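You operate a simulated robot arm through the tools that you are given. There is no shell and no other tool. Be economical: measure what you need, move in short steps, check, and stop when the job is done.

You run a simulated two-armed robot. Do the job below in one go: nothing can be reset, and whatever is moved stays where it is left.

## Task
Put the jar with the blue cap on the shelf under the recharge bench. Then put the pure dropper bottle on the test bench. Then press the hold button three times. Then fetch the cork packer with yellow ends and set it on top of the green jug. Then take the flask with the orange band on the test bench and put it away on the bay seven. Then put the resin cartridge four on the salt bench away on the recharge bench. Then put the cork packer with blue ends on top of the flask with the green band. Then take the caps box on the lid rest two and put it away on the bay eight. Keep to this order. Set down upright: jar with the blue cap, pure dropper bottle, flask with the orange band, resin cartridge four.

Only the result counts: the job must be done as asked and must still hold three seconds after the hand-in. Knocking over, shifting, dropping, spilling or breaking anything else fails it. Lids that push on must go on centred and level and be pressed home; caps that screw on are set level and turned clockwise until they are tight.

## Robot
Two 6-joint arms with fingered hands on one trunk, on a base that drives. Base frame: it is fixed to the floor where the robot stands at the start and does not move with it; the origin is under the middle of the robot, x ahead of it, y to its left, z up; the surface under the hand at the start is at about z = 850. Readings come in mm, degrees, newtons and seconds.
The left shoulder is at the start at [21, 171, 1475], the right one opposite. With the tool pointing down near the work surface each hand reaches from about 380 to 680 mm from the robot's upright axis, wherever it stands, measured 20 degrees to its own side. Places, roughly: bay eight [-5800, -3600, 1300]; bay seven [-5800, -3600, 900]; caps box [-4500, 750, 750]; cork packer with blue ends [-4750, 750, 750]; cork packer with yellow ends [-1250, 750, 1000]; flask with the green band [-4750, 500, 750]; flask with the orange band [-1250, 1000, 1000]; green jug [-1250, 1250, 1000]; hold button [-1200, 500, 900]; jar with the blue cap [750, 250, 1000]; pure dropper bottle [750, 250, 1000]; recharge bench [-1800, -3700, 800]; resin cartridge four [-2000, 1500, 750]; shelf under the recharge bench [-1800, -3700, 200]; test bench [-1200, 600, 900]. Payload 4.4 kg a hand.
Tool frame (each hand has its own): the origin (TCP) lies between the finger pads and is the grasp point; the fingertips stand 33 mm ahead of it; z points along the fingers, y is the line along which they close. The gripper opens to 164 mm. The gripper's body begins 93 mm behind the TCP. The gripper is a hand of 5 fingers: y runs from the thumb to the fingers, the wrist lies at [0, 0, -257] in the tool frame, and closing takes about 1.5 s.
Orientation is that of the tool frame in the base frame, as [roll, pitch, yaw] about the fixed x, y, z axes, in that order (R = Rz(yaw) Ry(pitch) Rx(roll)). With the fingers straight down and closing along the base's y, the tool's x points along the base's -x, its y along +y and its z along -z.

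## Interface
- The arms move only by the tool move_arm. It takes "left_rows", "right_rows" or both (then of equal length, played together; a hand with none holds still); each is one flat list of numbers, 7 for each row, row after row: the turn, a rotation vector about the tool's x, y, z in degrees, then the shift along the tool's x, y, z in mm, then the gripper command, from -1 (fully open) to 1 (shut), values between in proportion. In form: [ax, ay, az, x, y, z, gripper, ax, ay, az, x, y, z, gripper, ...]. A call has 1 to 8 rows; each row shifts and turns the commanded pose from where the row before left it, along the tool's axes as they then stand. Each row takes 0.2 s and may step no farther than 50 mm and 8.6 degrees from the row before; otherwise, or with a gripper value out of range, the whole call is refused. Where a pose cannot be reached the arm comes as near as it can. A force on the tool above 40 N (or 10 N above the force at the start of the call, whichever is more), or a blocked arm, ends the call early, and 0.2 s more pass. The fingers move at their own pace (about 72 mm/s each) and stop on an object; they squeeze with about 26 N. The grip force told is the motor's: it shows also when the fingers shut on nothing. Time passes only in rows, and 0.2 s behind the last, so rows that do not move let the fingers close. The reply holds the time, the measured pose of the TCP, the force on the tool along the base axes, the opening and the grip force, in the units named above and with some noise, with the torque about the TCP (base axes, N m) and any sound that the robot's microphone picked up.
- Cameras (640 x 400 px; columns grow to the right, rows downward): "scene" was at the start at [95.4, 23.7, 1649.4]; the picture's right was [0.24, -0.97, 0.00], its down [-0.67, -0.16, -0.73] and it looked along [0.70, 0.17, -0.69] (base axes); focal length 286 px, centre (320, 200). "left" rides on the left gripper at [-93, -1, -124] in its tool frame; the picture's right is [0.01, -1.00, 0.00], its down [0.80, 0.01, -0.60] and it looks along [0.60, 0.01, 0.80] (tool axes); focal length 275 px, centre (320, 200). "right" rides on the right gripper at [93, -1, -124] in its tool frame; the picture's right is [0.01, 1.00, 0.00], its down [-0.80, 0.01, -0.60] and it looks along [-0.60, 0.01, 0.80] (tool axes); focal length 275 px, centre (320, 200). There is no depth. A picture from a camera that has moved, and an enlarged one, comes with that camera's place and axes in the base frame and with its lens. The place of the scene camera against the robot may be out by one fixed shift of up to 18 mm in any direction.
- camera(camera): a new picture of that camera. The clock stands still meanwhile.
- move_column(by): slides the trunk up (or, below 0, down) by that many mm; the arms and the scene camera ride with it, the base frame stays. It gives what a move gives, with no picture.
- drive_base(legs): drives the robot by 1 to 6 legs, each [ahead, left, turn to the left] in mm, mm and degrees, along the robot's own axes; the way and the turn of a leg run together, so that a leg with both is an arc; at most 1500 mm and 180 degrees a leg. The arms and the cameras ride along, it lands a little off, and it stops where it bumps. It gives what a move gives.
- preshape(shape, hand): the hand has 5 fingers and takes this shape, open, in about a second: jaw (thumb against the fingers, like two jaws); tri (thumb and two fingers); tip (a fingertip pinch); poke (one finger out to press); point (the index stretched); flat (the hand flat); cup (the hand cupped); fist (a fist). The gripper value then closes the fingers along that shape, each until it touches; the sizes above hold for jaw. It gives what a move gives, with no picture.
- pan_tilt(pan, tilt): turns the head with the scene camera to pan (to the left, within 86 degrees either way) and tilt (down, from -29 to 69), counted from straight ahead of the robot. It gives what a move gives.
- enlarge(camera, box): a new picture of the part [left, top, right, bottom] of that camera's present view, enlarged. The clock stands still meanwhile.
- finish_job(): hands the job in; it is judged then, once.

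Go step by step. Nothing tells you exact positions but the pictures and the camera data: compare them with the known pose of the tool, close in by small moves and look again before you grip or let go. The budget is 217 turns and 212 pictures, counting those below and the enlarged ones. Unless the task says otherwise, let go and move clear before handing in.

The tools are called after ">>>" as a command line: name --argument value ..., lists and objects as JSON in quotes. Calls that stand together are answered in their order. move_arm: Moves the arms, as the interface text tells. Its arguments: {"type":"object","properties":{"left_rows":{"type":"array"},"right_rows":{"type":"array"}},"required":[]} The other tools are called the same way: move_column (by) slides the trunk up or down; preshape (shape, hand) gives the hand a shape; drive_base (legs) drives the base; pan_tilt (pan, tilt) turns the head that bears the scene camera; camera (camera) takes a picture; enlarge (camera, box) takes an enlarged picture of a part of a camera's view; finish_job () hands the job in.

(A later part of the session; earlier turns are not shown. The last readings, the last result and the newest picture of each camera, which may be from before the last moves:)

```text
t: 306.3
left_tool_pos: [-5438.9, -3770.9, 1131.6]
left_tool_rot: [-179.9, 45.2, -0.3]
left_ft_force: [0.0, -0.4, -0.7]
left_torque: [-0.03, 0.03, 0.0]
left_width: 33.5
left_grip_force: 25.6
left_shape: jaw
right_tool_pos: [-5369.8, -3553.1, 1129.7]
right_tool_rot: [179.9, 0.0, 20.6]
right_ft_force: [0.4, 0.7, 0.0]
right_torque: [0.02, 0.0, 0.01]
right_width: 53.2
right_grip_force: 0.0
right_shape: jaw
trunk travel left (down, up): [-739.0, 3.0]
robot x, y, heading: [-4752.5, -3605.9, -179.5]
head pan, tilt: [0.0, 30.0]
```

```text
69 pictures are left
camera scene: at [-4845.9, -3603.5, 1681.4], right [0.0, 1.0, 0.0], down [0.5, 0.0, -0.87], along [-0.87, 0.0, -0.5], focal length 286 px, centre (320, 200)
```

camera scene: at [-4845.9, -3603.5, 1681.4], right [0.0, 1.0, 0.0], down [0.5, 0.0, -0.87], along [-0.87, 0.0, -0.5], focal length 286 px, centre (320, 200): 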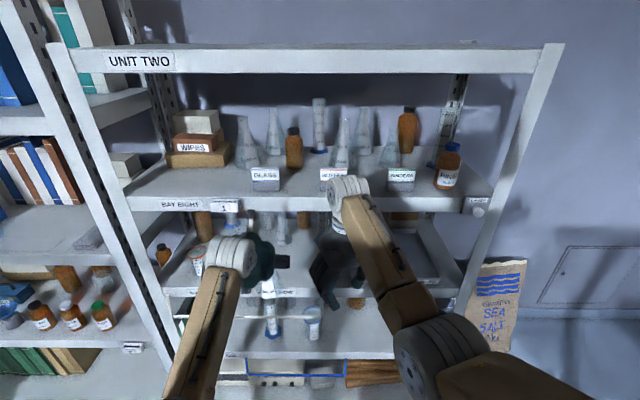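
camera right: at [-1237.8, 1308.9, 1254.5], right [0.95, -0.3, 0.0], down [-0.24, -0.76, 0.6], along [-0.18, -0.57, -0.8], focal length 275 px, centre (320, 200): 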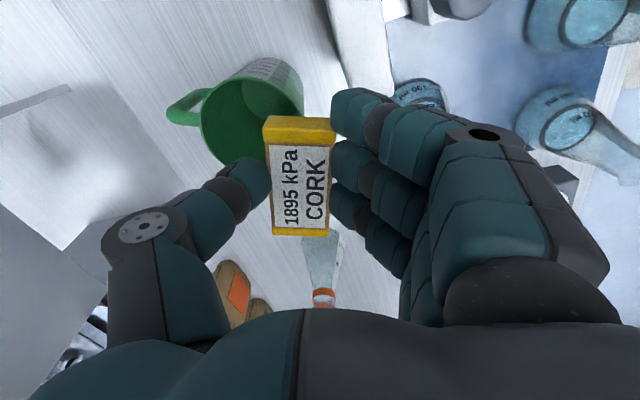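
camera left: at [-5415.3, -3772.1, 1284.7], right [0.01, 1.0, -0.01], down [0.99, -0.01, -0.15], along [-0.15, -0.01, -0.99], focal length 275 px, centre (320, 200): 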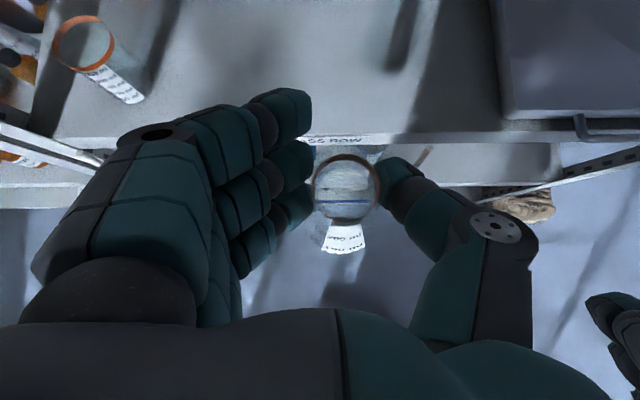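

The rack front edge is at x ≈ -5557 and the middle of bay seven is free. I'll lower the flask to just above shelf height outside, then drive it in.

>>> move_arm --left_rows '[0, 0, 0, 25, 0, 25, 1, 0, 0, 0, 25, 0, 25, 1, 0, 0, 0, 20, 0, 20, 1, 0, 0, 0, 0, 0, 0, 1]'

>>> drive_base --legs '[[110, 0, 0]]'

>>> camera --camera "scene"

>>> camera --camera "left"

```text
t: 307.3
left_tool_pos: [-5442.5, -3772.5, 1032.8]
left_tool_rot: [-179.8, 45.2, -0.3]
left_ft_force: [-0.1, -0.5, -1.4]
left_torque: [-0.01, -0.01, 0.01]
left_width: 33.6
left_grip_force: 25.9
left_shape: jaw
right_tool_pos: [-5370.1, -3552.4, 1130.9]
right_tool_rot: [180.0, 0.1, 20.6]
right_ft_force: [0.2, 0.4, 0.6]
right_torque: [0.0, -0.03, 0.03]
right_width: 53.0
right_grip_force: 0.1
right_shape: jaw
trunk travel left (down, up): [-739.0, 3.0]
robot x, y, heading: [-4749.6, -3609.4, -180.0]
head pan, tilt: [0.0, 30.0]
```

```text
t: 308.5
left_tool_pos: [-5552.5, -3771.1, 1032.1]
left_tool_rot: [180.0, 45.3, -0.3]
left_ft_force: [-0.5, 0.3, -1.2]
left_torque: [0.0, 0.01, 0.02]
left_width: 33.4
left_grip_force: 26.7
left_shape: jaw
right_tool_pos: [-5481.1, -3553.0, 1130.5]
right_tool_rot: [-179.9, 0.1, 20.6]
right_ft_force: [-0.9, -0.6, 0.0]
right_torque: [-0.01, -0.02, -0.01]
right_width: 53.0
right_grip_force: 0.1
right_shape: jaw
trunk travel left (down, up): [-739.0, 3.0]
robot x, y, heading: [-4859.7, -3605.7, -180.1]
head pan, tilt: [0.0, 30.0]
```

```text
68 pictures are left
camera scene: at [-4956.8, -3603.2, 1681.3], right [0.0, 1.0, 0.0], down [0.5, 0.0, -0.87], along [-0.87, 0.0, -0.5], focal length 286 px, centre (320, 200)
```

scene: 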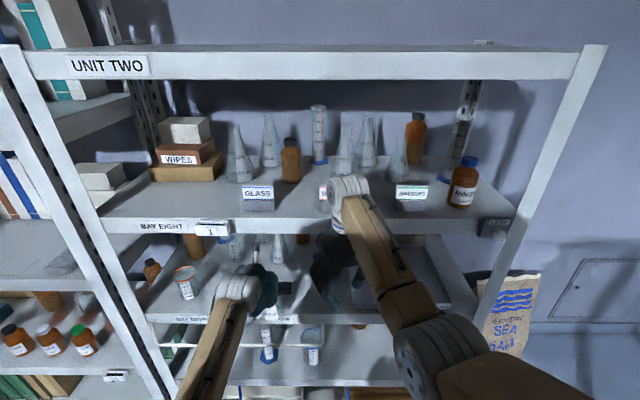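

```text
67 pictures are left
camera left: at [-5530.0, -3772.2, 1185.3], right [0.01, 1.0, -0.01], down [0.99, -0.02, -0.14], along [-0.14, -0.01, -0.99], focal length 275 px, centre (320, 200)
```

left: 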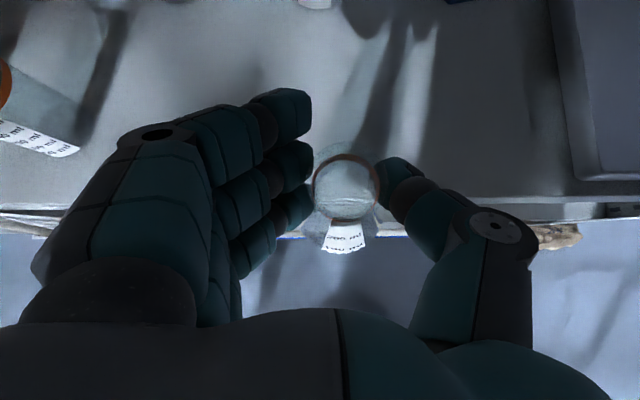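

The right hand would hit the upper shelf if I drove further, so I'll extend the left arm into the bay instead.

>>> move_arm --left_rows '[0, 0, 0, -25, 0, 32, 1, 0, 0, 0, -32, 0, 32, 1, 0, 0, 0, 0, 0, 0, 1]'

>>> camera --camera "left"

```text
t: 309.3
left_tool_pos: [-5636.1, -3774.0, 1025.9]
left_tool_rot: [-179.9, 44.7, -0.1]
left_ft_force: [-0.8, -0.1, -14.8]
left_torque: [-0.09, 0.22, 0.05]
left_width: 33.3
left_grip_force: 26.1
left_shape: jaw
right_tool_pos: [-5481.1, -3552.6, 1129.3]
right_tool_rot: [179.9, 0.0, 20.6]
right_ft_force: [0.1, -0.2, 0.4]
right_torque: [0.03, 0.0, -0.01]
right_width: 52.9
right_grip_force: 0.0
right_shape: jaw
trunk travel left (down, up): [-739.0, 3.0]
robot x, y, heading: [-4860.7, -3608.6, -180.0]
head pan, tilt: [0.0, 30.0]
```

```text
66 pictures are left
camera left: at [-5613.7, -3773.9, 1179.5], right [0.01, 1.0, -0.01], down [0.99, -0.01, -0.14], along [-0.14, -0.01, -0.99], focal length 275 px, centre (320, 200)
```

left: 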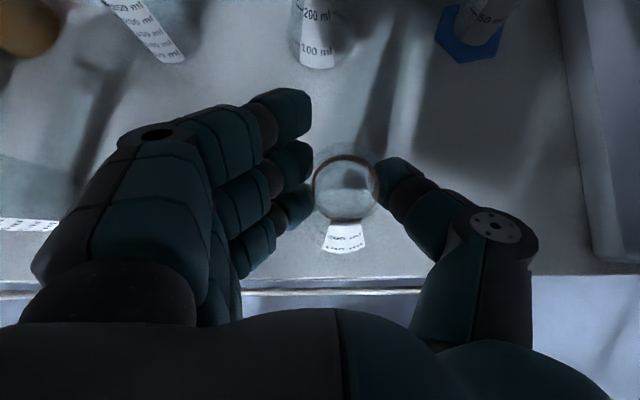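

Slight contact above (camera mast under the upper shelf), so I'll lower now; the flask is fully over the shelf.

>>> move_arm --left_rows '[0, 0, 0, 5, 0, 5, 1, 0, 0, 0, 4, 0, 4, 1, 0, 0, 0, 0, 0, 0, 1]'

```text
t: 310.1
left_tool_pos: [-5636.8, -3772.5, 1015.9]
left_tool_rot: [-180.0, 45.3, -0.2]
left_ft_force: [0.3, 0.1, -0.5]
left_torque: [0.01, 0.0, 0.03]
left_width: 33.2
left_grip_force: 26.2
left_shape: jaw
right_tool_pos: [-5478.7, -3552.4, 1129.2]
right_tool_rot: [-180.0, 0.0, 20.6]
right_ft_force: [-0.2, 0.8, 0.8]
right_torque: [-0.01, 0.01, 0.02]
right_width: 53.0
right_grip_force: 0.0
right_shape: jaw
trunk travel left (down, up): [-739.0, 3.0]
robot x, y, heading: [-4860.3, -3606.9, -180.0]
head pan, tilt: [0.0, 30.0]
```

>>> move_arm --left_rows '[0, 0, 0, 3, 0, 3, 1, 0, 0, 0, 3, 0, 3, 1, 0, 0, 0, 2, 0, 2, 1, 0, 0, 0, 0, 0, 0, 1]'

```text
t: 311.1
left_tool_pos: [-5636.4, -3773.0, 1003.4]
left_tool_rot: [-180.0, 45.1, -0.4]
left_ft_force: [0.3, 0.2, -1.0]
left_torque: [-0.02, 0.0, 0.03]
left_width: 33.5
left_grip_force: 25.9
left_shape: jaw
right_tool_pos: [-5478.9, -3552.8, 1129.8]
right_tool_rot: [-180.0, 0.1, 20.6]
right_ft_force: [1.2, -0.6, -0.2]
right_torque: [-0.02, -0.01, 0.0]
right_width: 52.8
right_grip_force: 0.1
right_shape: jaw
trunk travel left (down, up): [-739.0, 3.0]
robot x, y, heading: [-4856.2, -3603.7, -180.1]
head pan, tilt: [0.0, 30.0]
```

Still no contact; I'll continue down in small steps.

>>> move_arm --left_rows '[0, 0, 0, 2, 0, 2, 1, 0, 0, 0, 2, 0, 2, 1, 0, 0, 0, 2, 0, 2, 1, 0, 0, 0, 2, 0, 2, 1, 0, 0, 0, 0, 0, 0, 1]'

```text
t: 312.3
left_tool_pos: [-5637.1, -3770.3, 995.1]
left_tool_rot: [-179.9, 45.5, -0.4]
left_ft_force: [-0.1, 0.5, 9.0]
left_torque: [-0.1, -0.08, -0.03]
left_width: 33.8
left_grip_force: 25.7
left_shape: jaw
right_tool_pos: [-5479.1, -3552.4, 1130.1]
right_tool_rot: [-180.0, 0.2, 20.6]
right_ft_force: [0.7, 0.4, 0.2]
right_torque: [0.04, 0.0, -0.02]
right_width: 52.8
right_grip_force: 0.0
right_shape: jaw
trunk travel left (down, up): [-739.0, 3.0]
robot x, y, heading: [-4862.6, -3606.9, -179.9]
head pan, tilt: [0.0, 30.0]
```

Contact. I'll release and check.

>>> move_arm --left_rows '[0, 0, 0, -1, 0, -1, 1, 0, 0, 0, 0, 0, 0, 0.5, 0, 0, 0, 0, 0, 0, 0.3, 0, 0, 0, 0, 0, 0, 0.1, 0, 0, 0, 0, 0, 0, 0, 0, 0, 0, 0, 0, 0, 0]'

>>> camera --camera "left"

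```text
t: 313.7
left_tool_pos: [-5636.9, -3772.0, 994.1]
left_tool_rot: [-180.0, 45.2, -0.3]
left_ft_force: [0.5, -0.4, -0.1]
left_torque: [0.01, 0.0, -0.02]
left_width: 80.6
left_grip_force: 0.1
left_shape: jaw
right_tool_pos: [-5479.7, -3552.5, 1129.0]
right_tool_rot: [179.9, -0.1, 20.6]
right_ft_force: [0.0, 0.3, 0.0]
right_torque: [-0.03, 0.0, -0.03]
right_width: 53.0
right_grip_force: 0.1
right_shape: jaw
trunk travel left (down, up): [-739.0, 3.0]
robot x, y, heading: [-4859.9, -3606.8, -179.9]
head pan, tilt: [0.0, 30.0]
```

```text
65 pictures are left
camera left: at [-5614.3, -3771.3, 1147.5], right [0.01, 1.0, -0.01], down [0.99, -0.02, -0.15], along [-0.15, -0.01, -0.99], focal length 275 px, centre (320, 200)
```

left: 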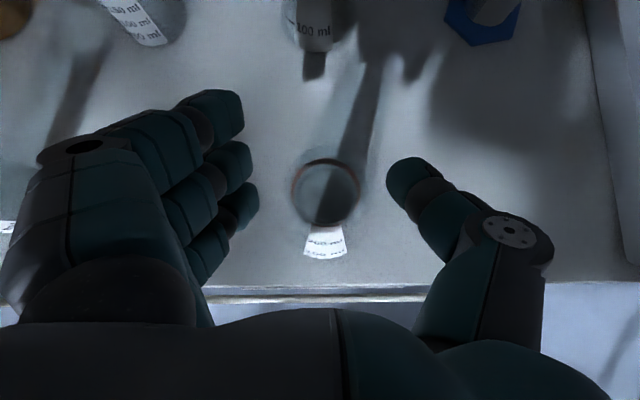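

The flask stands upright in bay seven. I'll withdraw, leave the rack area, and drive up the west aisle toward the salt bench.

>>> move_arm --left_rows '[0, 0, 0, 32, 0, -32, 0, 0, 0, 0, 32, 0, -32, 0, 0, 0, 0, 32, 0, -32, 0, 0, 0, 0, 0, 0, 0, 0]'

>>> drive_base --legs '[[-90, 0, 0], [0, -1300, 0], [-1000, 0, 0], [-900, 0, 0], [0, 0, -90]]'

>>> pan_tilt --pan 0 --tilt 15

>>> camera --camera "scene"

```text
t: 314.7
left_tool_pos: [-5503.4, -3772.6, 994.3]
left_tool_rot: [-179.9, 45.1, -0.4]
left_ft_force: [-0.2, 0.0, -0.3]
left_torque: [0.01, 0.02, 0.01]
left_width: 81.1
left_grip_force: 0.0
left_shape: jaw
right_tool_pos: [-5480.7, -3553.3, 1130.0]
right_tool_rot: [-180.0, 0.0, 20.6]
right_ft_force: [-1.0, 0.0, 0.7]
right_torque: [0.0, -0.01, 0.03]
right_width: 53.0
right_grip_force: 0.0
right_shape: jaw
trunk travel left (down, up): [-739.0, 3.0]
robot x, y, heading: [-4858.8, -3604.2, -179.6]
head pan, tilt: [0.0, 30.0]
```

```text
t: 334.8
left_tool_pos: [-3034.0, -1702.7, 996.2]
left_tool_rot: [-180.0, 45.2, -89.3]
left_ft_force: [-0.9, 0.8, -0.3]
left_torque: [0.0, 0.01, -0.02]
left_width: 81.0
left_grip_force: 0.0
left_shape: jaw
right_tool_pos: [-2812.5, -1720.7, 1129.7]
right_tool_rot: [-180.0, 0.1, -68.4]
right_ft_force: [0.3, -0.3, 0.0]
right_torque: [-0.01, 0.03, -0.01]
right_width: 53.1
right_grip_force: 0.2
right_shape: jaw
trunk travel left (down, up): [-739.0, 3.0]
robot x, y, heading: [-2854.1, -2340.2, 91.1]
head pan, tilt: [0.0, 30.0]
```

```text
t: 335.6
left_tool_pos: [-3034.1, -1702.5, 995.0]
left_tool_rot: [-180.0, 45.2, -89.3]
left_ft_force: [0.0, 0.2, 0.3]
left_torque: [0.01, 0.0, 0.0]
left_width: 81.0
left_grip_force: 0.0
left_shape: jaw
right_tool_pos: [-2812.6, -1720.3, 1129.9]
right_tool_rot: [180.0, 0.1, -68.3]
right_ft_force: [0.8, -0.5, 0.6]
right_torque: [0.0, -0.01, -0.02]
right_width: 53.2
right_grip_force: 0.1
right_shape: jaw
trunk travel left (down, up): [-739.0, 3.0]
robot x, y, heading: [-2855.9, -2343.3, 91.2]
head pan, tilt: [0.0, 15.0]
```

```text
64 pictures are left
camera scene: at [-2853.1, -2233.8, 1705.5], right [1.0, 0.02, 0.0], down [0.01, -0.26, -0.97], along [-0.02, 0.97, -0.26], focal length 286 px, centre (320, 200)
```

scene: 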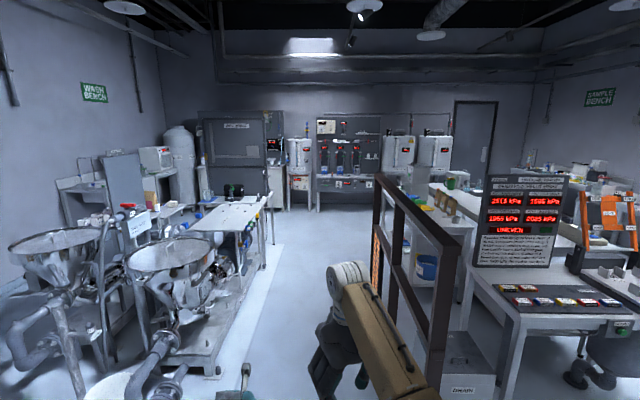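

The aisle is clear. I'll drive north to y ≈ 1500 and turn to face the salt bench.

>>> drive_base --legs '[[1300, 0, -1], [1300, 0, 0], [1240, 0, 0], [0, 0, -90]]'

>>> pan_tilt --pan 0 --tilt 35

>>> camera --camera "scene"

```text
t: 358.1
left_tool_pos: [-2251.5, 1710.1, 997.1]
left_tool_rot: [-180.0, 45.2, 179.7]
left_ft_force: [-0.8, -0.3, 0.4]
left_torque: [0.04, 0.01, 0.02]
left_width: 81.3
left_grip_force: 0.0
left_shape: jaw
right_tool_pos: [-2273.5, 1490.4, 1129.8]
right_tool_rot: [180.0, 0.1, -159.5]
right_ft_force: [0.1, -0.1, -0.7]
right_torque: [0.01, 0.0, -0.03]
right_width: 52.8
right_grip_force: 0.1
right_shape: jaw
trunk travel left (down, up): [-739.0, 3.0]
robot x, y, heading: [-2899.3, 1543.3, 0.2]
head pan, tilt: [0.0, 15.0]
```

```text
t: 359.0
left_tool_pos: [-2252.6, 1711.6, 996.7]
left_tool_rot: [-179.9, 45.2, 179.7]
left_ft_force: [0.2, -0.4, 0.3]
left_torque: [0.0, -0.01, -0.01]
left_width: 81.1
left_grip_force: 0.1
left_shape: jaw
right_tool_pos: [-2274.6, 1490.2, 1129.3]
right_tool_rot: [180.0, 0.1, -159.3]
right_ft_force: [0.3, -0.1, 0.3]
right_torque: [0.02, 0.04, 0.02]
right_width: 53.0
right_grip_force: 0.1
right_shape: jaw
trunk travel left (down, up): [-739.0, 3.0]
robot x, y, heading: [-2892.6, 1545.6, 0.3]
head pan, tilt: [0.0, 35.0]
```

```text
63 pictures are left
camera scene: at [-2790.9, 1548.5, 1673.7], right [0.0, -1.0, 0.0], down [-0.57, 0.0, -0.82], along [0.82, 0.0, -0.57], focal length 286 px, centre (320, 200)
```

scene: 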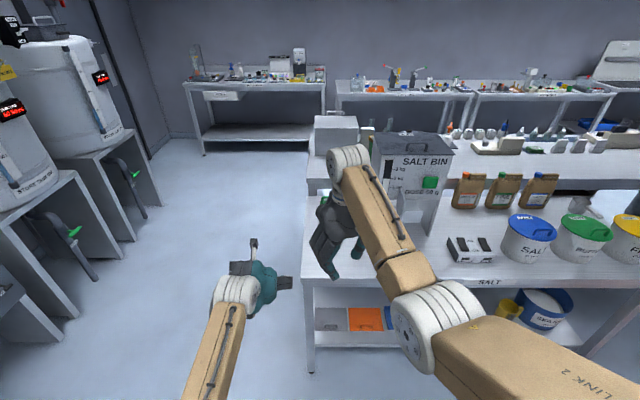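

The cartridge should be just behind my right hand, near (-1953, 1535). I'll shift so that the left hand faces it, lower the trunk 80 mm, and look.

>>> drive_base --legs '[[0, -175, -0.3], [180, 0, 0]]'

>>> move_column --by -80

>>> camera --camera "left"

>>> camera --camera "scene"

```text
t: 361.6
left_tool_pos: [-2070.7, 1528.1, 995.6]
left_tool_rot: [180.0, 45.2, 179.3]
left_ft_force: [0.0, 0.9, -0.2]
left_torque: [-0.03, 0.0, -0.03]
left_width: 81.1
left_grip_force: 0.0
left_shape: jaw
right_tool_pos: [-2095.3, 1305.9, 1128.6]
right_tool_rot: [179.9, 0.0, -159.9]
right_ft_force: [-0.2, 0.6, 0.1]
right_torque: [0.01, 0.04, 0.01]
right_width: 53.1
right_grip_force: 0.1
right_shape: jaw
trunk travel left (down, up): [-739.0, 3.0]
robot x, y, heading: [-2717.9, 1363.6, 0.1]
head pan, tilt: [0.0, 35.0]
```

```text
t: 362.7
left_tool_pos: [-2071.7, 1526.7, 916.3]
left_tool_rot: [-179.9, 45.2, 179.3]
left_ft_force: [-0.2, 0.3, -0.5]
left_torque: [0.0, -0.01, 0.0]
left_width: 81.1
left_grip_force: 0.1
left_shape: jaw
right_tool_pos: [-2096.7, 1307.2, 1051.1]
right_tool_rot: [-179.9, 0.1, -159.8]
right_ft_force: [-0.1, -0.3, -0.7]
right_torque: [-0.03, -0.03, 0.01]
right_width: 52.7
right_grip_force: 0.0
right_shape: jaw
trunk travel left (down, up): [-659.0, 83.0]
robot x, y, heading: [-2716.7, 1363.6, -0.5]
head pan, tilt: [0.0, 35.0]
```

```text
62 pictures are left
camera left: at [-2094.4, 1524.7, 1069.4], right [-0.02, -1.0, -0.01], down [-0.99, 0.02, -0.15], along [0.15, 0.0, -0.99], focal length 275 px, centre (320, 200)
```

left: 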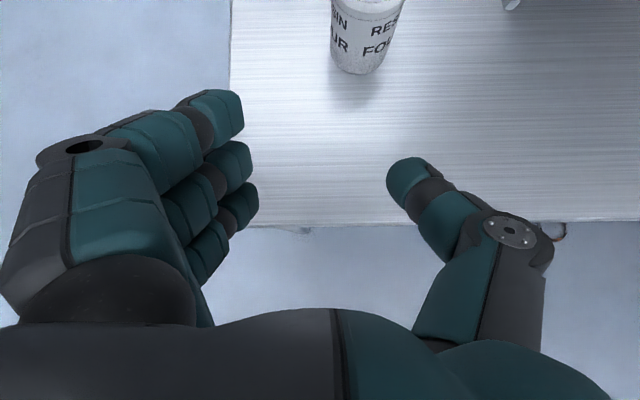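

```text
61 pictures are left
camera scene: at [-2611.6, 1368.0, 1593.7], right [0.0, -1.0, 0.0], down [-0.57, 0.0, -0.82], along [0.82, 0.0, -0.57], focal length 286 px, centre (320, 200)
```

scene: 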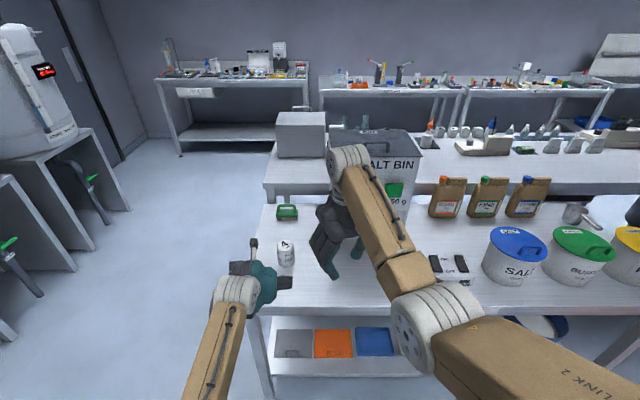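

Cartridge four is at about (-1860, 1485). I'll drive 110 mm closer and line up.

>>> drive_base --legs '[[110, -40, 0.3]]'

>>> camera --camera "left"

```text
t: 363.9
left_tool_pos: [-1965.1, 1488.2, 915.2]
left_tool_rot: [180.0, 45.1, 179.5]
left_ft_force: [-0.1, 0.0, -0.5]
left_torque: [0.01, 0.02, 0.05]
left_width: 81.2
left_grip_force: 0.0
left_shape: jaw
right_tool_pos: [-1987.5, 1267.7, 1048.8]
right_tool_rot: [179.9, 0.0, -159.6]
right_ft_force: [1.6, -0.2, -0.7]
right_torque: [0.03, 0.06, 0.0]
right_width: 53.0
right_grip_force: 0.0
right_shape: jaw
trunk travel left (down, up): [-659.0, 83.0]
robot x, y, heading: [-2610.1, 1325.5, 0.1]
head pan, tilt: [0.0, 35.0]
```

```text
60 pictures are left
camera left: at [-1987.2, 1486.1, 1068.0], right [-0.02, -1.0, -0.01], down [-0.99, 0.02, -0.14], along [0.14, 0.01, -0.99], focal length 275 px, centre (320, 200)
```

left: 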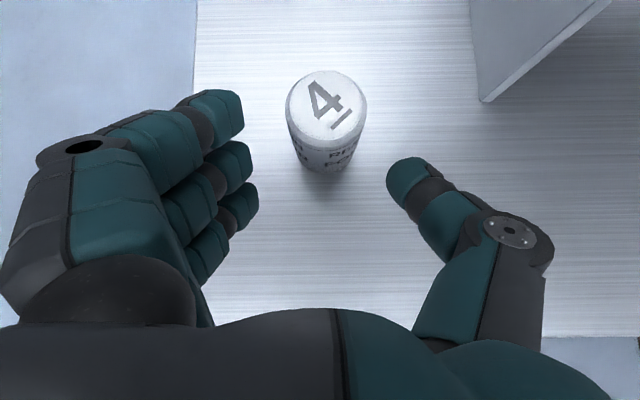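

The bench top is at about z = 805 and the cartridge at (-1893, 1482). I'll advance to it and close.

>>> move_arm --left_rows '[0, 0, 0, -16, -6, 40, 0, 0, 0, 0, 0, 0, 44, 0, 0, 0, 0, 0, 0, 0, 0]'

>>> camera --camera "left"

```text
t: 364.8
left_tool_pos: [-1896.2, 1480.3, 869.1]
left_tool_rot: [-180.0, 45.2, 179.6]
left_ft_force: [-0.4, -0.1, -0.4]
left_torque: [-0.03, 0.0, -0.02]
left_width: 80.9
left_grip_force: 0.0
left_shape: jaw
right_tool_pos: [-1989.1, 1266.9, 1050.0]
right_tool_rot: [180.0, 0.1, -159.5]
right_ft_force: [-0.7, -0.4, 0.2]
right_torque: [0.02, -0.02, 0.01]
right_width: 52.7
right_grip_force: 0.0
right_shape: jaw
trunk travel left (down, up): [-659.0, 83.0]
robot x, y, heading: [-2609.5, 1325.3, -0.1]
head pan, tilt: [0.0, 35.0]
```

```text
59 pictures are left
camera left: at [-1917.9, 1478.6, 1021.8], right [-0.02, -1.0, -0.01], down [-0.99, 0.02, -0.15], along [0.15, 0.0, -0.99], focal length 275 px, centre (320, 200)
```

left: 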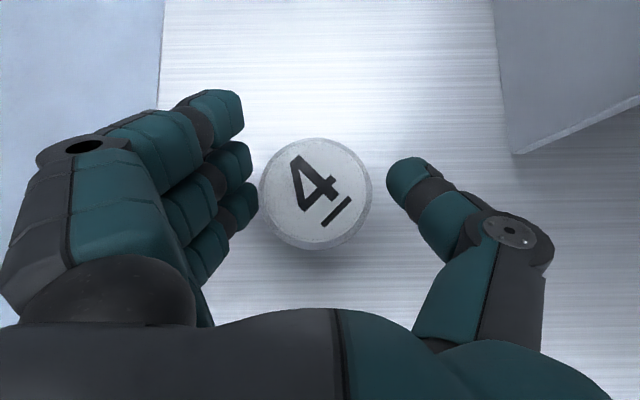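

Centred. Closing.

>>> move_arm --left_rows '[0, 0, 0, 2, 0, 3, 0, 0, 0, 0, 0, 0, 0, 0.5, 0, 0, 0, 0, 0, 0, 1, 0, 0, 0, 0, 0, 0, 1, 0, 0, 0, 0, 0, 0, 1, 0, 0, 0, 0, 0, 0, 1]'

>>> move_arm --left_rows '[0, 0, 0, -7, 0, -7, 1, 0, 0, 0, -28, 0, -28, 1, 0, 0, 0, -28, 0, -28, 1, 0, 0, 0, -28, 0, -28, 1, 0, 0, 0, 0, 0, 0, 1]'

>>> camera --camera "left"

```text
t: 366.1
left_tool_pos: [-1894.1, 1480.4, 864.5]
left_tool_rot: [-180.0, 45.3, 179.4]
left_ft_force: [0.8, 1.0, 0.2]
left_torque: [0.09, 0.0, -0.01]
left_width: 48.9
left_grip_force: 25.9
left_shape: jaw
right_tool_pos: [-1988.5, 1267.8, 1049.5]
right_tool_rot: [-179.9, 0.2, -159.5]
right_ft_force: [0.6, 0.4, 0.5]
right_torque: [0.01, -0.01, -0.01]
right_width: 53.0
right_grip_force: 0.0
right_shape: jaw
trunk travel left (down, up): [-659.0, 83.0]
robot x, y, heading: [-2612.6, 1320.8, 0.1]
head pan, tilt: [0.0, 35.0]
```

```text
t: 367.4
left_tool_pos: [-1894.0, 1481.5, 992.5]
left_tool_rot: [-179.9, 45.1, 179.6]
left_ft_force: [0.1, 0.4, -2.9]
left_torque: [0.08, 0.02, -0.02]
left_width: 48.8
left_grip_force: 26.6
left_shape: jaw
right_tool_pos: [-1989.1, 1269.1, 1049.2]
right_tool_rot: [180.0, 0.1, -159.5]
right_ft_force: [0.0, -0.5, 0.8]
right_torque: [0.01, 0.03, -0.04]
right_width: 53.0
right_grip_force: 0.0
right_shape: jaw
trunk travel left (down, up): [-659.0, 83.0]
robot x, y, heading: [-2609.5, 1326.7, -0.1]
head pan, tilt: [0.0, 35.0]
```

```text
58 pictures are left
camera left: at [-1915.5, 1479.3, 1145.2], right [-0.02, -1.0, -0.01], down [-0.99, 0.02, -0.14], along [0.14, 0.01, -0.99], focal length 275 px, centre (320, 200)
```

left: 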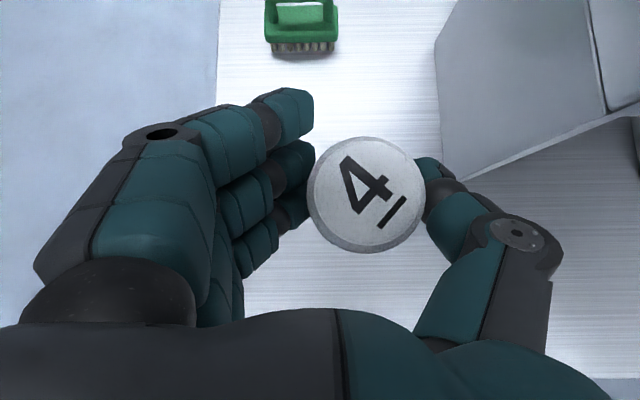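

Cartridge gripped. I'll back away and drive south to the recharge bench.

>>> drive_base --legs '[[-250, 0, 0], [0, 0, -90], [1260, 0, 0], [1260, 0, 0], [1260, 0, 0], [1240, 0, 0]]'

>>> drive_base --legs '[[0, 0, 90]]'

>>> camera --camera "scene"

```text
t: 396.7
left_tool_pos: [-3234.7, -4391.8, 991.7]
left_tool_rot: [-180.0, 45.1, 84.7]
left_ft_force: [-0.8, -0.4, -3.0]
left_torque: [0.0, -0.06, -0.01]
left_width: 48.9
left_grip_force: 25.9
left_shape: jaw
right_tool_pos: [-3440.3, -4278.5, 1049.4]
right_tool_rot: [180.0, 0.0, 105.6]
right_ft_force: [-0.4, -0.2, 0.7]
right_torque: [0.0, 0.03, -0.01]
right_width: 53.0
right_grip_force: 0.0
right_shape: jaw
trunk travel left (down, up): [-659.0, 83.0]
robot x, y, heading: [-3331.3, -3665.8, -94.9]
head pan, tilt: [0.0, 35.0]
```

```text
t: 401.1
left_tool_pos: [-2612.5, -3520.1, 992.9]
left_tool_rot: [-179.8, 45.1, 178.6]
left_ft_force: [0.8, -0.1, -2.4]
left_torque: [0.05, 0.01, 0.0]
left_width: 49.0
left_grip_force: 26.0
left_shape: jaw
right_tool_pos: [-2713.1, -3730.9, 1048.9]
right_tool_rot: [180.0, 0.1, -160.5]
right_ft_force: [0.2, 0.0, -0.3]
right_torque: [-0.02, -0.03, -0.01]
right_width: 53.0
right_grip_force: 0.1
right_shape: jaw
trunk travel left (down, up): [-659.0, 83.0]
robot x, y, heading: [-3330.9, -3668.6, -1.3]
head pan, tilt: [0.0, 35.0]
```

```text
57 pictures are left
camera scene: at [-3227.6, -3662.4, 1593.5], right [-0.02, -1.0, 0.0], down [-0.57, 0.01, -0.82], along [0.82, -0.01, -0.57], focal length 286 px, centre (320, 200)
```

scene: 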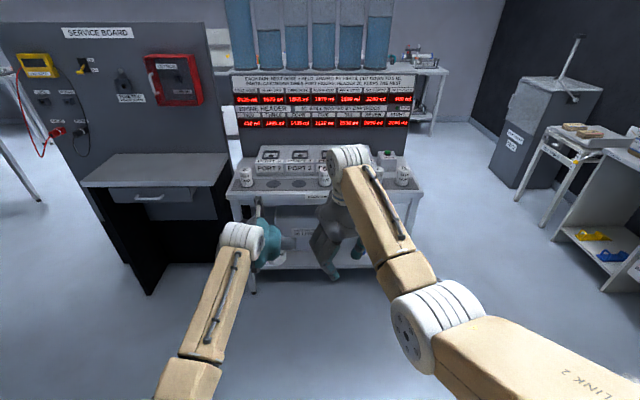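

I'll line up with the fourth circle on the mat and drive in.

>>> drive_base --legs '[[0, -62, 1.3], [590, 0, 0]]'

>>> camera --camera "left"

>>> camera --camera "scene"

```text
t: 405.1
left_tool_pos: [-2013.3, -3551.7, 990.8]
left_tool_rot: [-179.9, 45.1, -179.5]
left_ft_force: [0.6, -0.2, -3.3]
left_torque: [0.05, 0.03, -0.03]
left_width: 49.0
left_grip_force: 26.0
left_shape: jaw
right_tool_pos: [-2104.1, -3767.3, 1049.1]
right_tool_rot: [180.0, 0.1, -158.6]
right_ft_force: [1.0, 0.6, -0.4]
right_torque: [0.01, 0.07, 0.0]
right_width: 53.0
right_grip_force: 0.1
right_shape: jaw
trunk travel left (down, up): [-659.0, 83.0]
robot x, y, heading: [-2728.2, -3721.4, 1.2]
head pan, tilt: [0.0, 35.0]
```

```text
56 pictures are left
camera left: at [-2034.9, -3554.8, 1144.7], right [0.0, -1.0, -0.01], down [-0.99, 0.0, -0.14], along [0.14, 0.01, -0.99], focal length 275 px, centre (320, 200)
```

left: 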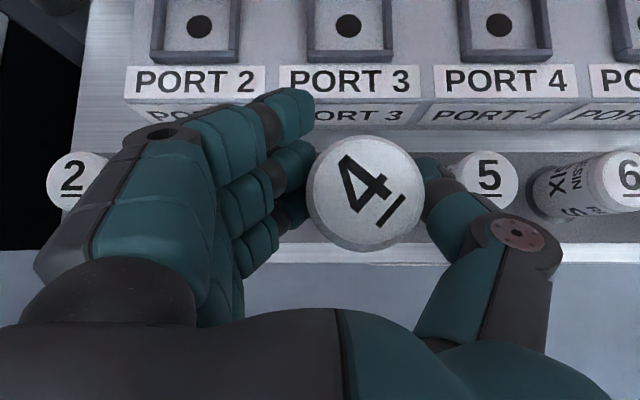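

```text
55 pictures are left
camera scene: at [-2620.5, -3716.1, 1593.5], right [0.02, -1.0, 0.0], down [-0.57, -0.01, -0.82], along [0.82, 0.01, -0.57], focal length 286 px, centre (320, 200)
```

scene: 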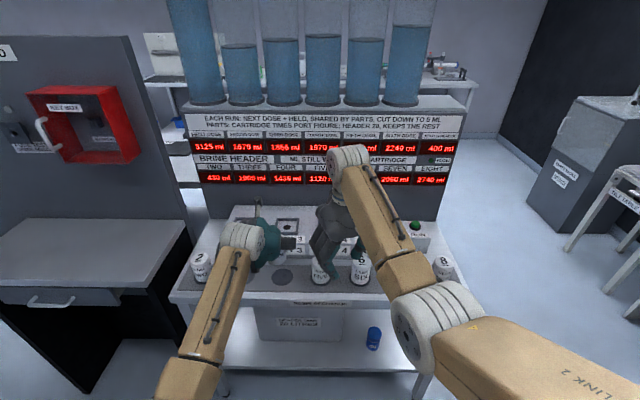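

Circle four is at about (-1979, -3583). I'll move over it and lower.

>>> move_arm --left_rows '[0, 0, 0, -24, -26, 24, 1, 0, 0, 0, 33, 0, 33, 1, 0, 0, 0, 33, 0, 33, 1, 0, 0, 0, 10, 0, 10, 1, 0, 0, 0, 0, 0, 0, 1]'

>>> camera --camera "left"

```text
t: 406.3
left_tool_pos: [-1980.5, -3577.8, 884.8]
left_tool_rot: [-179.9, 45.1, -179.5]
left_ft_force: [-0.3, -0.1, -2.5]
left_torque: [0.04, 0.0, -0.01]
left_width: 48.6
left_grip_force: 25.7
left_shape: jaw
right_tool_pos: [-2105.3, -3767.7, 1050.0]
right_tool_rot: [-179.9, 0.0, -158.6]
right_ft_force: [-0.2, -0.5, 0.7]
right_torque: [0.01, 0.01, 0.01]
right_width: 52.8
right_grip_force: 0.0
right_shape: jaw
trunk travel left (down, up): [-659.0, 83.0]
robot x, y, heading: [-2727.6, -3720.6, 1.0]
head pan, tilt: [0.0, 35.0]
```

```text
54 pictures are left
camera left: at [-2002.6, -3579.9, 1038.3], right [0.0, -1.0, -0.01], down [-0.99, 0.0, -0.14], along [0.14, 0.01, -0.99], focal length 275 px, centre (320, 200)
```

left: 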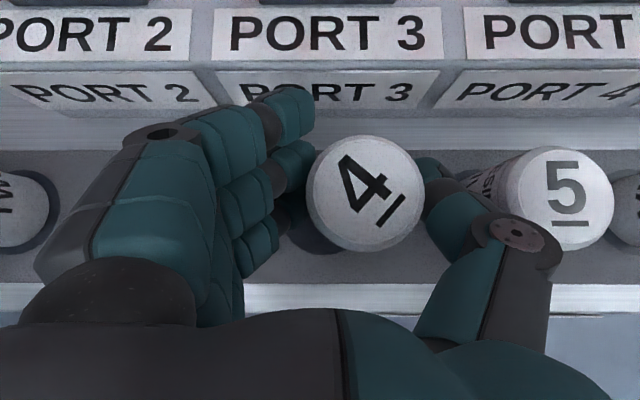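

>>> move_arm --left_rows '[0, 0, 0, 5, 0, 5, 1, 0, 0, 0, 4, 0, 4, 1, 0, 0, 0, 3, 0, 3, 1, 0, 0, 0, 0, 0, 0, 1]'

```text
t: 407.3
left_tool_pos: [-1980.1, -3578.6, 868.5]
left_tool_rot: [-179.9, 45.2, -179.5]
left_ft_force: [-0.8, -0.3, 0.0]
left_torque: [0.04, 0.03, -0.04]
left_width: 48.9
left_grip_force: 25.9
left_shape: jaw
right_tool_pos: [-2104.3, -3767.2, 1050.2]
right_tool_rot: [180.0, 0.2, -158.5]
right_ft_force: [-0.2, 0.2, 0.2]
right_torque: [0.0, -0.02, -0.01]
right_width: 52.9
right_grip_force: 0.0
right_shape: jaw
trunk travel left (down, up): [-659.0, 83.0]
robot x, y, heading: [-2720.3, -3723.0, 0.9]
head pan, tilt: [0.0, 35.0]
```

>>> move_arm --left_rows '[0, 0, 0, 2, 0, 2, 1, 0, 0, 0, 1.5, 0, 1.5, 1, 0, 0, 0, 0, 0, 0, 1]'

```text
t: 408.1
left_tool_pos: [-1978.1, -3579.2, 867.2]
left_tool_rot: [-179.8, 45.7, -179.5]
left_ft_force: [0.2, -1.1, 17.2]
left_torque: [-0.03, -0.04, 0.0]
left_width: 49.1
left_grip_force: 26.2
left_shape: jaw
right_tool_pos: [-2106.2, -3766.4, 1052.0]
right_tool_rot: [-180.0, 0.2, -158.5]
right_ft_force: [0.4, -0.2, 0.2]
right_torque: [0.0, -0.02, 0.0]
right_width: 53.2
right_grip_force: 0.1
right_shape: jaw
trunk travel left (down, up): [-659.0, 83.0]
robot x, y, heading: [-2726.8, -3724.8, 1.1]
head pan, tilt: [0.0, 35.0]
```

Contact. I'll ease off and release.

>>> move_arm --left_rows '[0, 0, 0, -2, 0, -2, 1, 0, 0, 0, 0, 0, 0, 0.3, 0, 0, 0, 0, 0, 0, 0.2, 0, 0, 0, 0, 0, 0, 0.1, 0, 0, 0, 0, 0, 0, 0.1, 0, 0, 0, 0, 0, 0, 0.1]'

>>> camera --camera "left"

```text
t: 409.5
left_tool_pos: [-1980.2, -3577.6, 863.9]
left_tool_rot: [-180.0, 45.1, -179.5]
left_ft_force: [0.2, 0.2, -1.1]
left_torque: [-0.04, -0.01, 0.01]
left_width: 72.7
left_grip_force: 0.0
left_shape: jaw
right_tool_pos: [-2105.7, -3767.7, 1050.7]
right_tool_rot: [180.0, 0.2, -158.6]
right_ft_force: [-0.5, 0.9, -0.1]
right_torque: [0.01, 0.0, -0.02]
right_width: 53.0
right_grip_force: 0.1
right_shape: jaw
trunk travel left (down, up): [-659.0, 83.0]
robot x, y, heading: [-2726.7, -3722.8, 1.0]
head pan, tilt: [0.0, 35.0]
```

```text
53 pictures are left
camera left: at [-2002.3, -3580.3, 1017.6], right [0.0, -1.0, -0.01], down [-0.99, 0.0, -0.14], along [0.14, 0.01, -0.99], focal length 275 px, centre (320, 200)
```

left: 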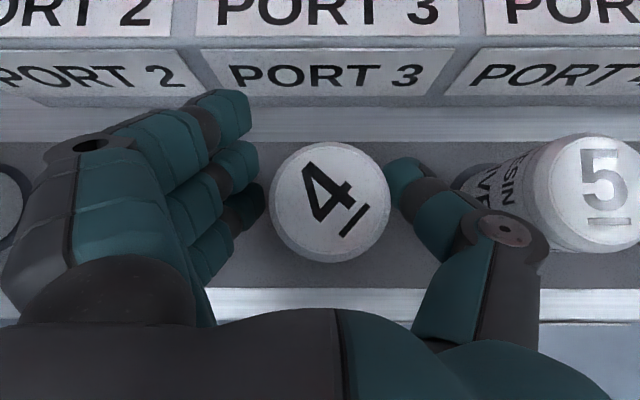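

Cartridge four stands in its place. I'll withdraw and drive north along the aisle to find the blue-ended packer.

>>> move_arm --left_rows '[0, 0, 0, 0, 0, -20, 0.1, 0, 0, 0, 0, 0, -45, 0.1, 0, 0, 0, 0, 0, -45, 0.1, 0, 0, 0, 0, 0, -45, 0.1, 0, 0, 0, 0, 0, 0, 0.1]'

>>> drive_base --legs '[[-200, 0, 0], [0, 0, 89], [1450, 0, 0], [1450, 0, 0]]'

>>> pan_tilt --pan 35 --tilt 15

>>> camera --camera "scene"

```text
t: 410.9
left_tool_pos: [-2080.6, -3546.0, 982.1]
left_tool_rot: [175.3, 46.0, 177.8]
left_ft_force: [0.2, 0.6, 0.2]
left_torque: [-0.02, 0.01, -0.02]
left_width: 73.3
left_grip_force: 0.1
left_shape: jaw
right_tool_pos: [-2103.7, -3767.1, 1050.7]
right_tool_rot: [-179.9, 0.1, -158.6]
right_ft_force: [0.1, 0.2, 1.0]
right_torque: [0.0, -0.01, -0.02]
right_width: 53.1
right_grip_force: 0.1
right_shape: jaw
trunk travel left (down, up): [-659.0, 83.0]
robot x, y, heading: [-2725.7, -3720.4, 1.0]
head pan, tilt: [0.0, 35.0]
stopped in row 5 (left hand): the arm was blocked; the commanded pose is now the measured one
```

```text
t: 429.9
left_tool_pos: [-3161.9, -185.6, 982.8]
left_tool_rot: [175.4, 45.9, -91.0]
left_ft_force: [-0.7, 1.3, 0.6]
left_torque: [-0.01, 0.03, -0.04]
left_width: 73.4
left_grip_force: 0.1
left_shape: jaw
right_tool_pos: [-2941.7, -203.4, 1048.8]
right_tool_rot: [-180.0, 0.1, -67.6]
right_ft_force: [-0.2, 0.1, 0.3]
right_torque: [-0.04, -0.01, 0.01]
right_width: 53.0
right_grip_force: 0.1
right_shape: jaw
trunk travel left (down, up): [-659.0, 83.0]
robot x, y, heading: [-2973.3, -825.9, 92.2]
head pan, tilt: [0.0, 35.0]
```

```text
t: 430.9
left_tool_pos: [-3163.0, -184.5, 983.0]
left_tool_rot: [175.4, 45.9, -91.1]
left_ft_force: [-0.1, 0.3, 0.1]
left_torque: [0.01, 0.02, 0.01]
left_width: 73.3
left_grip_force: 0.1
left_shape: jaw
right_tool_pos: [-2941.3, -203.7, 1049.2]
right_tool_rot: [180.0, 0.1, -67.6]
right_ft_force: [0.3, -0.1, 0.0]
right_torque: [0.0, 0.01, 0.0]
right_width: 53.3
right_grip_force: 0.0
right_shape: jaw
trunk travel left (down, up): [-659.0, 83.0]
robot x, y, heading: [-2974.1, -825.8, 92.1]
head pan, tilt: [35.0, 15.0]
```

```text
52 pictures are left
camera scene: at [-3026.2, -736.0, 1625.5], right [0.8, 0.6, 0.0], down [0.16, -0.21, -0.97], along [-0.58, 0.77, -0.26], focal length 286 px, centre (320, 200)
```

scene: 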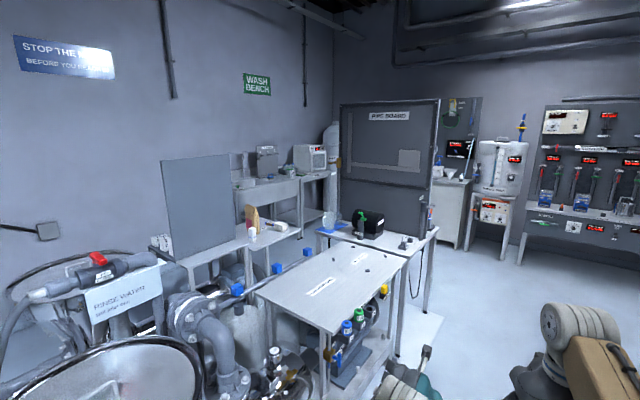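

The target table is near (-4750, 600), beside a grey screen and behind the tube table. I'll go further north to look for access from that side.

>>> drive_base --legs '[[1450, 0, -2.2], [1250, 0, 0], [0, 0, 90]]'

>>> pan_tilt --pan 10 --tilt 20

>>> camera --camera "scene"

```text
t: 447.9
left_tool_pos: [-3713.5, 1715.1, 982.2]
left_tool_rot: [175.3, 45.9, -2.5]
left_ft_force: [-0.1, 0.5, -0.7]
left_torque: [0.0, -0.01, 0.01]
left_width: 73.3
left_grip_force: 0.0
left_shape: jaw
right_tool_pos: [-3688.4, 1937.5, 1050.1]
right_tool_rot: [180.0, 0.1, 21.0]
right_ft_force: [-0.1, 0.0, 0.0]
right_torque: [0.03, -0.01, -0.02]
right_width: 53.1
right_grip_force: 0.0
right_shape: jaw
trunk travel left (down, up): [-659.0, 83.0]
robot x, y, heading: [-3068.8, 1888.8, -179.5]
head pan, tilt: [35.0, 15.0]
```

```text
t: 448.8
left_tool_pos: [-3712.6, 1714.3, 983.7]
left_tool_rot: [175.3, 45.9, -2.6]
left_ft_force: [-1.1, 0.0, -0.3]
left_torque: [-0.01, 0.0, -0.03]
left_width: 73.3
left_grip_force: 0.1
left_shape: jaw
right_tool_pos: [-3687.5, 1937.6, 1048.9]
right_tool_rot: [180.0, 0.2, 21.0]
right_ft_force: [0.3, 0.4, 1.1]
right_torque: [0.01, -0.04, 0.0]
right_width: 53.0
right_grip_force: 0.0
right_shape: jaw
trunk travel left (down, up): [-659.0, 83.0]
robot x, y, heading: [-3068.9, 1890.1, -179.5]
head pan, tilt: [10.0, 20.0]
```

```text
51 pictures are left
camera scene: at [-3165.7, 1873.4, 1617.4], right [-0.18, 0.98, 0.0], down [0.34, 0.06, -0.94], along [-0.92, -0.17, -0.34], focal length 286 px, centre (320, 200)
```

scene: 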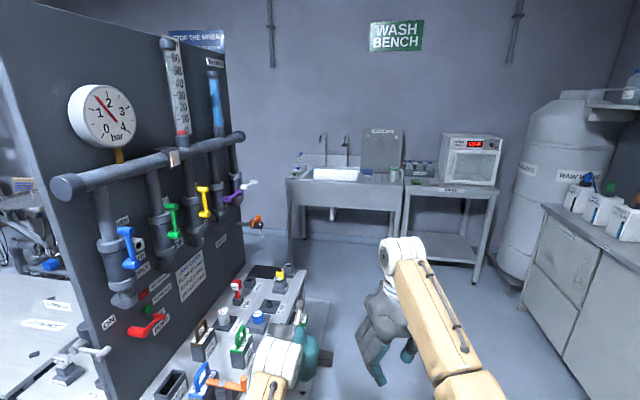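

There's open floor around the north side. I'll go west past the pipe board and turn south to face the table from there.

>>> drive_base --legs '[[0, -460, 0], [780, 0, 0], [740, 0, 0], [0, 0, 89]]'

>>> pan_tilt --pan 0 --tilt 25

>>> camera --camera "scene"

```text
t: 462.9
left_tool_pos: [-4460.6, 1692.2, 982.8]
left_tool_rot: [175.3, 45.9, 87.2]
left_ft_force: [0.4, 0.2, -0.1]
left_torque: [-0.01, 0.0, 0.01]
left_width: 73.2
left_grip_force: 0.1
left_shape: jaw
right_tool_pos: [-4680.1, 1717.1, 1049.5]
right_tool_rot: [-180.0, 0.2, 110.8]
right_ft_force: [0.0, -0.2, 0.2]
right_torque: [-0.01, 0.01, -0.03]
right_width: 53.1
right_grip_force: 0.0
right_shape: jaw
trunk travel left (down, up): [-659.0, 83.0]
robot x, y, heading: [-4631.5, 2335.7, -89.6]
head pan, tilt: [10.0, 20.0]
```

```text
t: 463.6
left_tool_pos: [-4459.4, 1691.8, 982.8]
left_tool_rot: [175.3, 45.9, 87.3]
left_ft_force: [0.4, 0.3, -0.9]
left_torque: [-0.01, -0.01, -0.04]
left_width: 73.0
left_grip_force: 0.0
left_shape: jaw
right_tool_pos: [-4682.3, 1716.9, 1049.6]
right_tool_rot: [180.0, 0.2, 110.9]
right_ft_force: [0.6, 0.6, -0.8]
right_torque: [-0.01, 0.03, -0.02]
right_width: 52.8
right_grip_force: 0.1
right_shape: jaw
trunk travel left (down, up): [-659.0, 83.0]
robot x, y, heading: [-4630.1, 2335.1, -89.6]
head pan, tilt: [0.0, 25.0]
```

```text
50 pictures are left
camera scene: at [-4623.8, 2238.0, 1609.4], right [-1.0, -0.01, 0.0], down [0.0, 0.42, -0.91], along [0.01, -0.91, -0.42], focal length 286 px, centre (320, 200)
```

scene: 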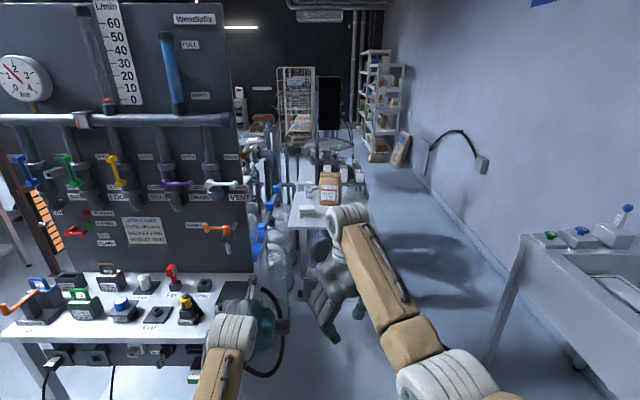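

>>> enlarge --camera "scene" --box '[270, 120, 420, 240]'

```text
3.33 times, centred on (345, 180) of scene
camera zoom: at [-4623.8, 2238.0, 1609.4], right [-1.0, -0.01, 0.0], down [0.0, 0.42, -0.91], along [0.01, -0.91, -0.42], focal length 954 px, centre (237, 267)
```

zoom: 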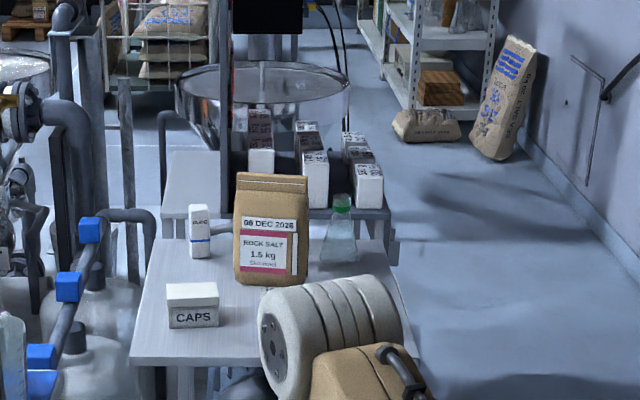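

I can see the caps box (-4525, 703) and the green-banded flask (-4818, 425). Access is best from the west side, so I'll raise the trunk and drive around to (-5400, 620), facing east.

>>> move_column --by 80

>>> drive_base --legs '[[0, -480, -0.4], [1000, 0, 0], [720, 0, 0], [0, -300, 0], [0, 0, 90]]'

>>> pan_tilt --pan 0 --tilt 42

>>> camera --camera "scene"

```text
t: 464.8
left_tool_pos: [-4460.1, 1691.4, 1062.4]
left_tool_rot: [175.4, 45.8, 87.2]
left_ft_force: [0.0, -0.1, 0.7]
left_torque: [-0.01, 0.0, 0.02]
left_width: 73.2
left_grip_force: 0.0
left_shape: jaw
right_tool_pos: [-4681.9, 1716.9, 1129.2]
right_tool_rot: [179.9, -0.1, 110.8]
right_ft_force: [-0.3, -0.3, -1.1]
right_torque: [0.02, -0.03, -0.03]
right_width: 53.0
right_grip_force: 0.1
right_shape: jaw
trunk travel left (down, up): [-739.0, 3.0]
robot x, y, heading: [-4629.4, 2336.8, -89.4]
head pan, tilt: [0.0, 25.0]
```

```text
t: 474.8
left_tool_pos: [-4884.2, 216.0, 1052.4]
left_tool_rot: [176.4, 45.3, 91.1]
left_ft_force: [5.5, -2.2, -1.6]
left_torque: [-0.01, 0.39, -0.34]
left_width: 73.5
left_grip_force: 0.0
left_shape: jaw
right_tool_pos: [-5112.0, 228.7, 1123.9]
right_tool_rot: [-179.0, -0.7, 113.5]
right_ft_force: [5.8, -2.7, -1.5]
right_torque: [0.22, 0.6, -0.04]
right_width: 53.0
right_grip_force: 0.0
right_shape: jaw
trunk travel left (down, up): [-739.0, 3.0]
robot x, y, heading: [-5105.3, 860.6, -86.6]
head pan, tilt: [0.0, 25.0]
stopped in leg 3: the robot was blocked; the commanded pose is now the measured one
```

```text
t: 475.6
left_tool_pos: [-4905.2, 225.9, 1065.0]
left_tool_rot: [175.7, 46.0, 90.4]
left_ft_force: [-0.1, -0.1, 0.3]
left_torque: [0.0, -0.05, 0.01]
left_width: 73.7
left_grip_force: 0.0
left_shape: jaw
right_tool_pos: [-5134.6, 238.1, 1128.7]
right_tool_rot: [-179.5, 0.0, 113.3]
right_ft_force: [-1.3, 1.5, -0.1]
right_torque: [-0.06, -0.09, 0.0]
right_width: 52.9
right_grip_force: 0.0
right_shape: jaw
trunk travel left (down, up): [-739.0, 3.0]
robot x, y, heading: [-5106.1, 863.7, -86.5]
head pan, tilt: [0.0, 42.0]
```

```text
48 pictures are left
camera scene: at [-5098.4, 772.7, 1663.4], right [-1.0, -0.06, 0.0], down [-0.04, 0.67, -0.74], along [0.05, -0.74, -0.67], focal length 286 px, centre (320, 200)
```

scene: 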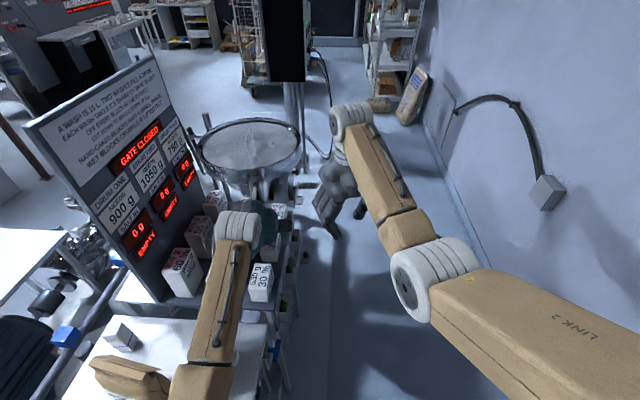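

The base brushed the table side. I'll strafe away from the table first, then continue south and turn to face it.

>>> drive_base --legs '[[0, -330, -3.4], [250, 0, 0], [0, 0, 90]]'

>>> camera --camera "scene"

```text
t: 483.1
left_tool_pos: [-4793.8, 787.6, 1062.3]
left_tool_rot: [175.6, 45.9, 178.6]
left_ft_force: [-0.6, -0.2, 0.6]
left_torque: [-0.01, 0.01, 0.0]
left_width: 73.7
left_grip_force: 0.0
left_shape: jaw
right_tool_pos: [-4812.4, 558.8, 1128.3]
right_tool_rot: [-179.4, 0.0, -158.6]
right_ft_force: [-0.1, 0.8, -0.6]
right_torque: [0.01, 0.0, 0.0]
right_width: 53.2
right_grip_force: 0.0
right_shape: jaw
trunk travel left (down, up): [-739.0, 3.0]
robot x, y, heading: [-5436.2, 604.5, 1.5]
head pan, tilt: [0.0, 42.0]
```

```text
47 pictures are left
camera scene: at [-5336.8, 611.6, 1663.1], right [0.03, -1.0, 0.0], down [-0.67, -0.02, -0.74], along [0.74, 0.02, -0.67], focal length 286 px, centre (320, 200)
```

scene: 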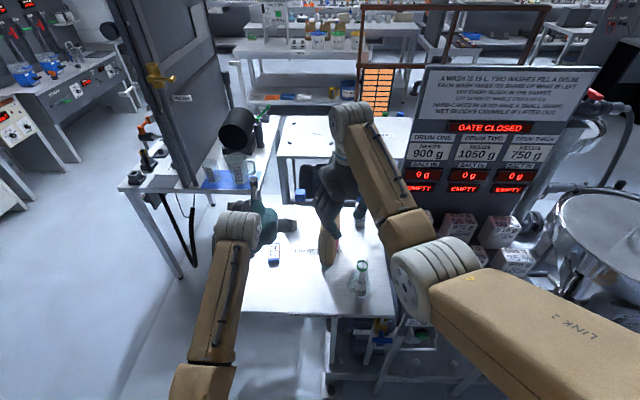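

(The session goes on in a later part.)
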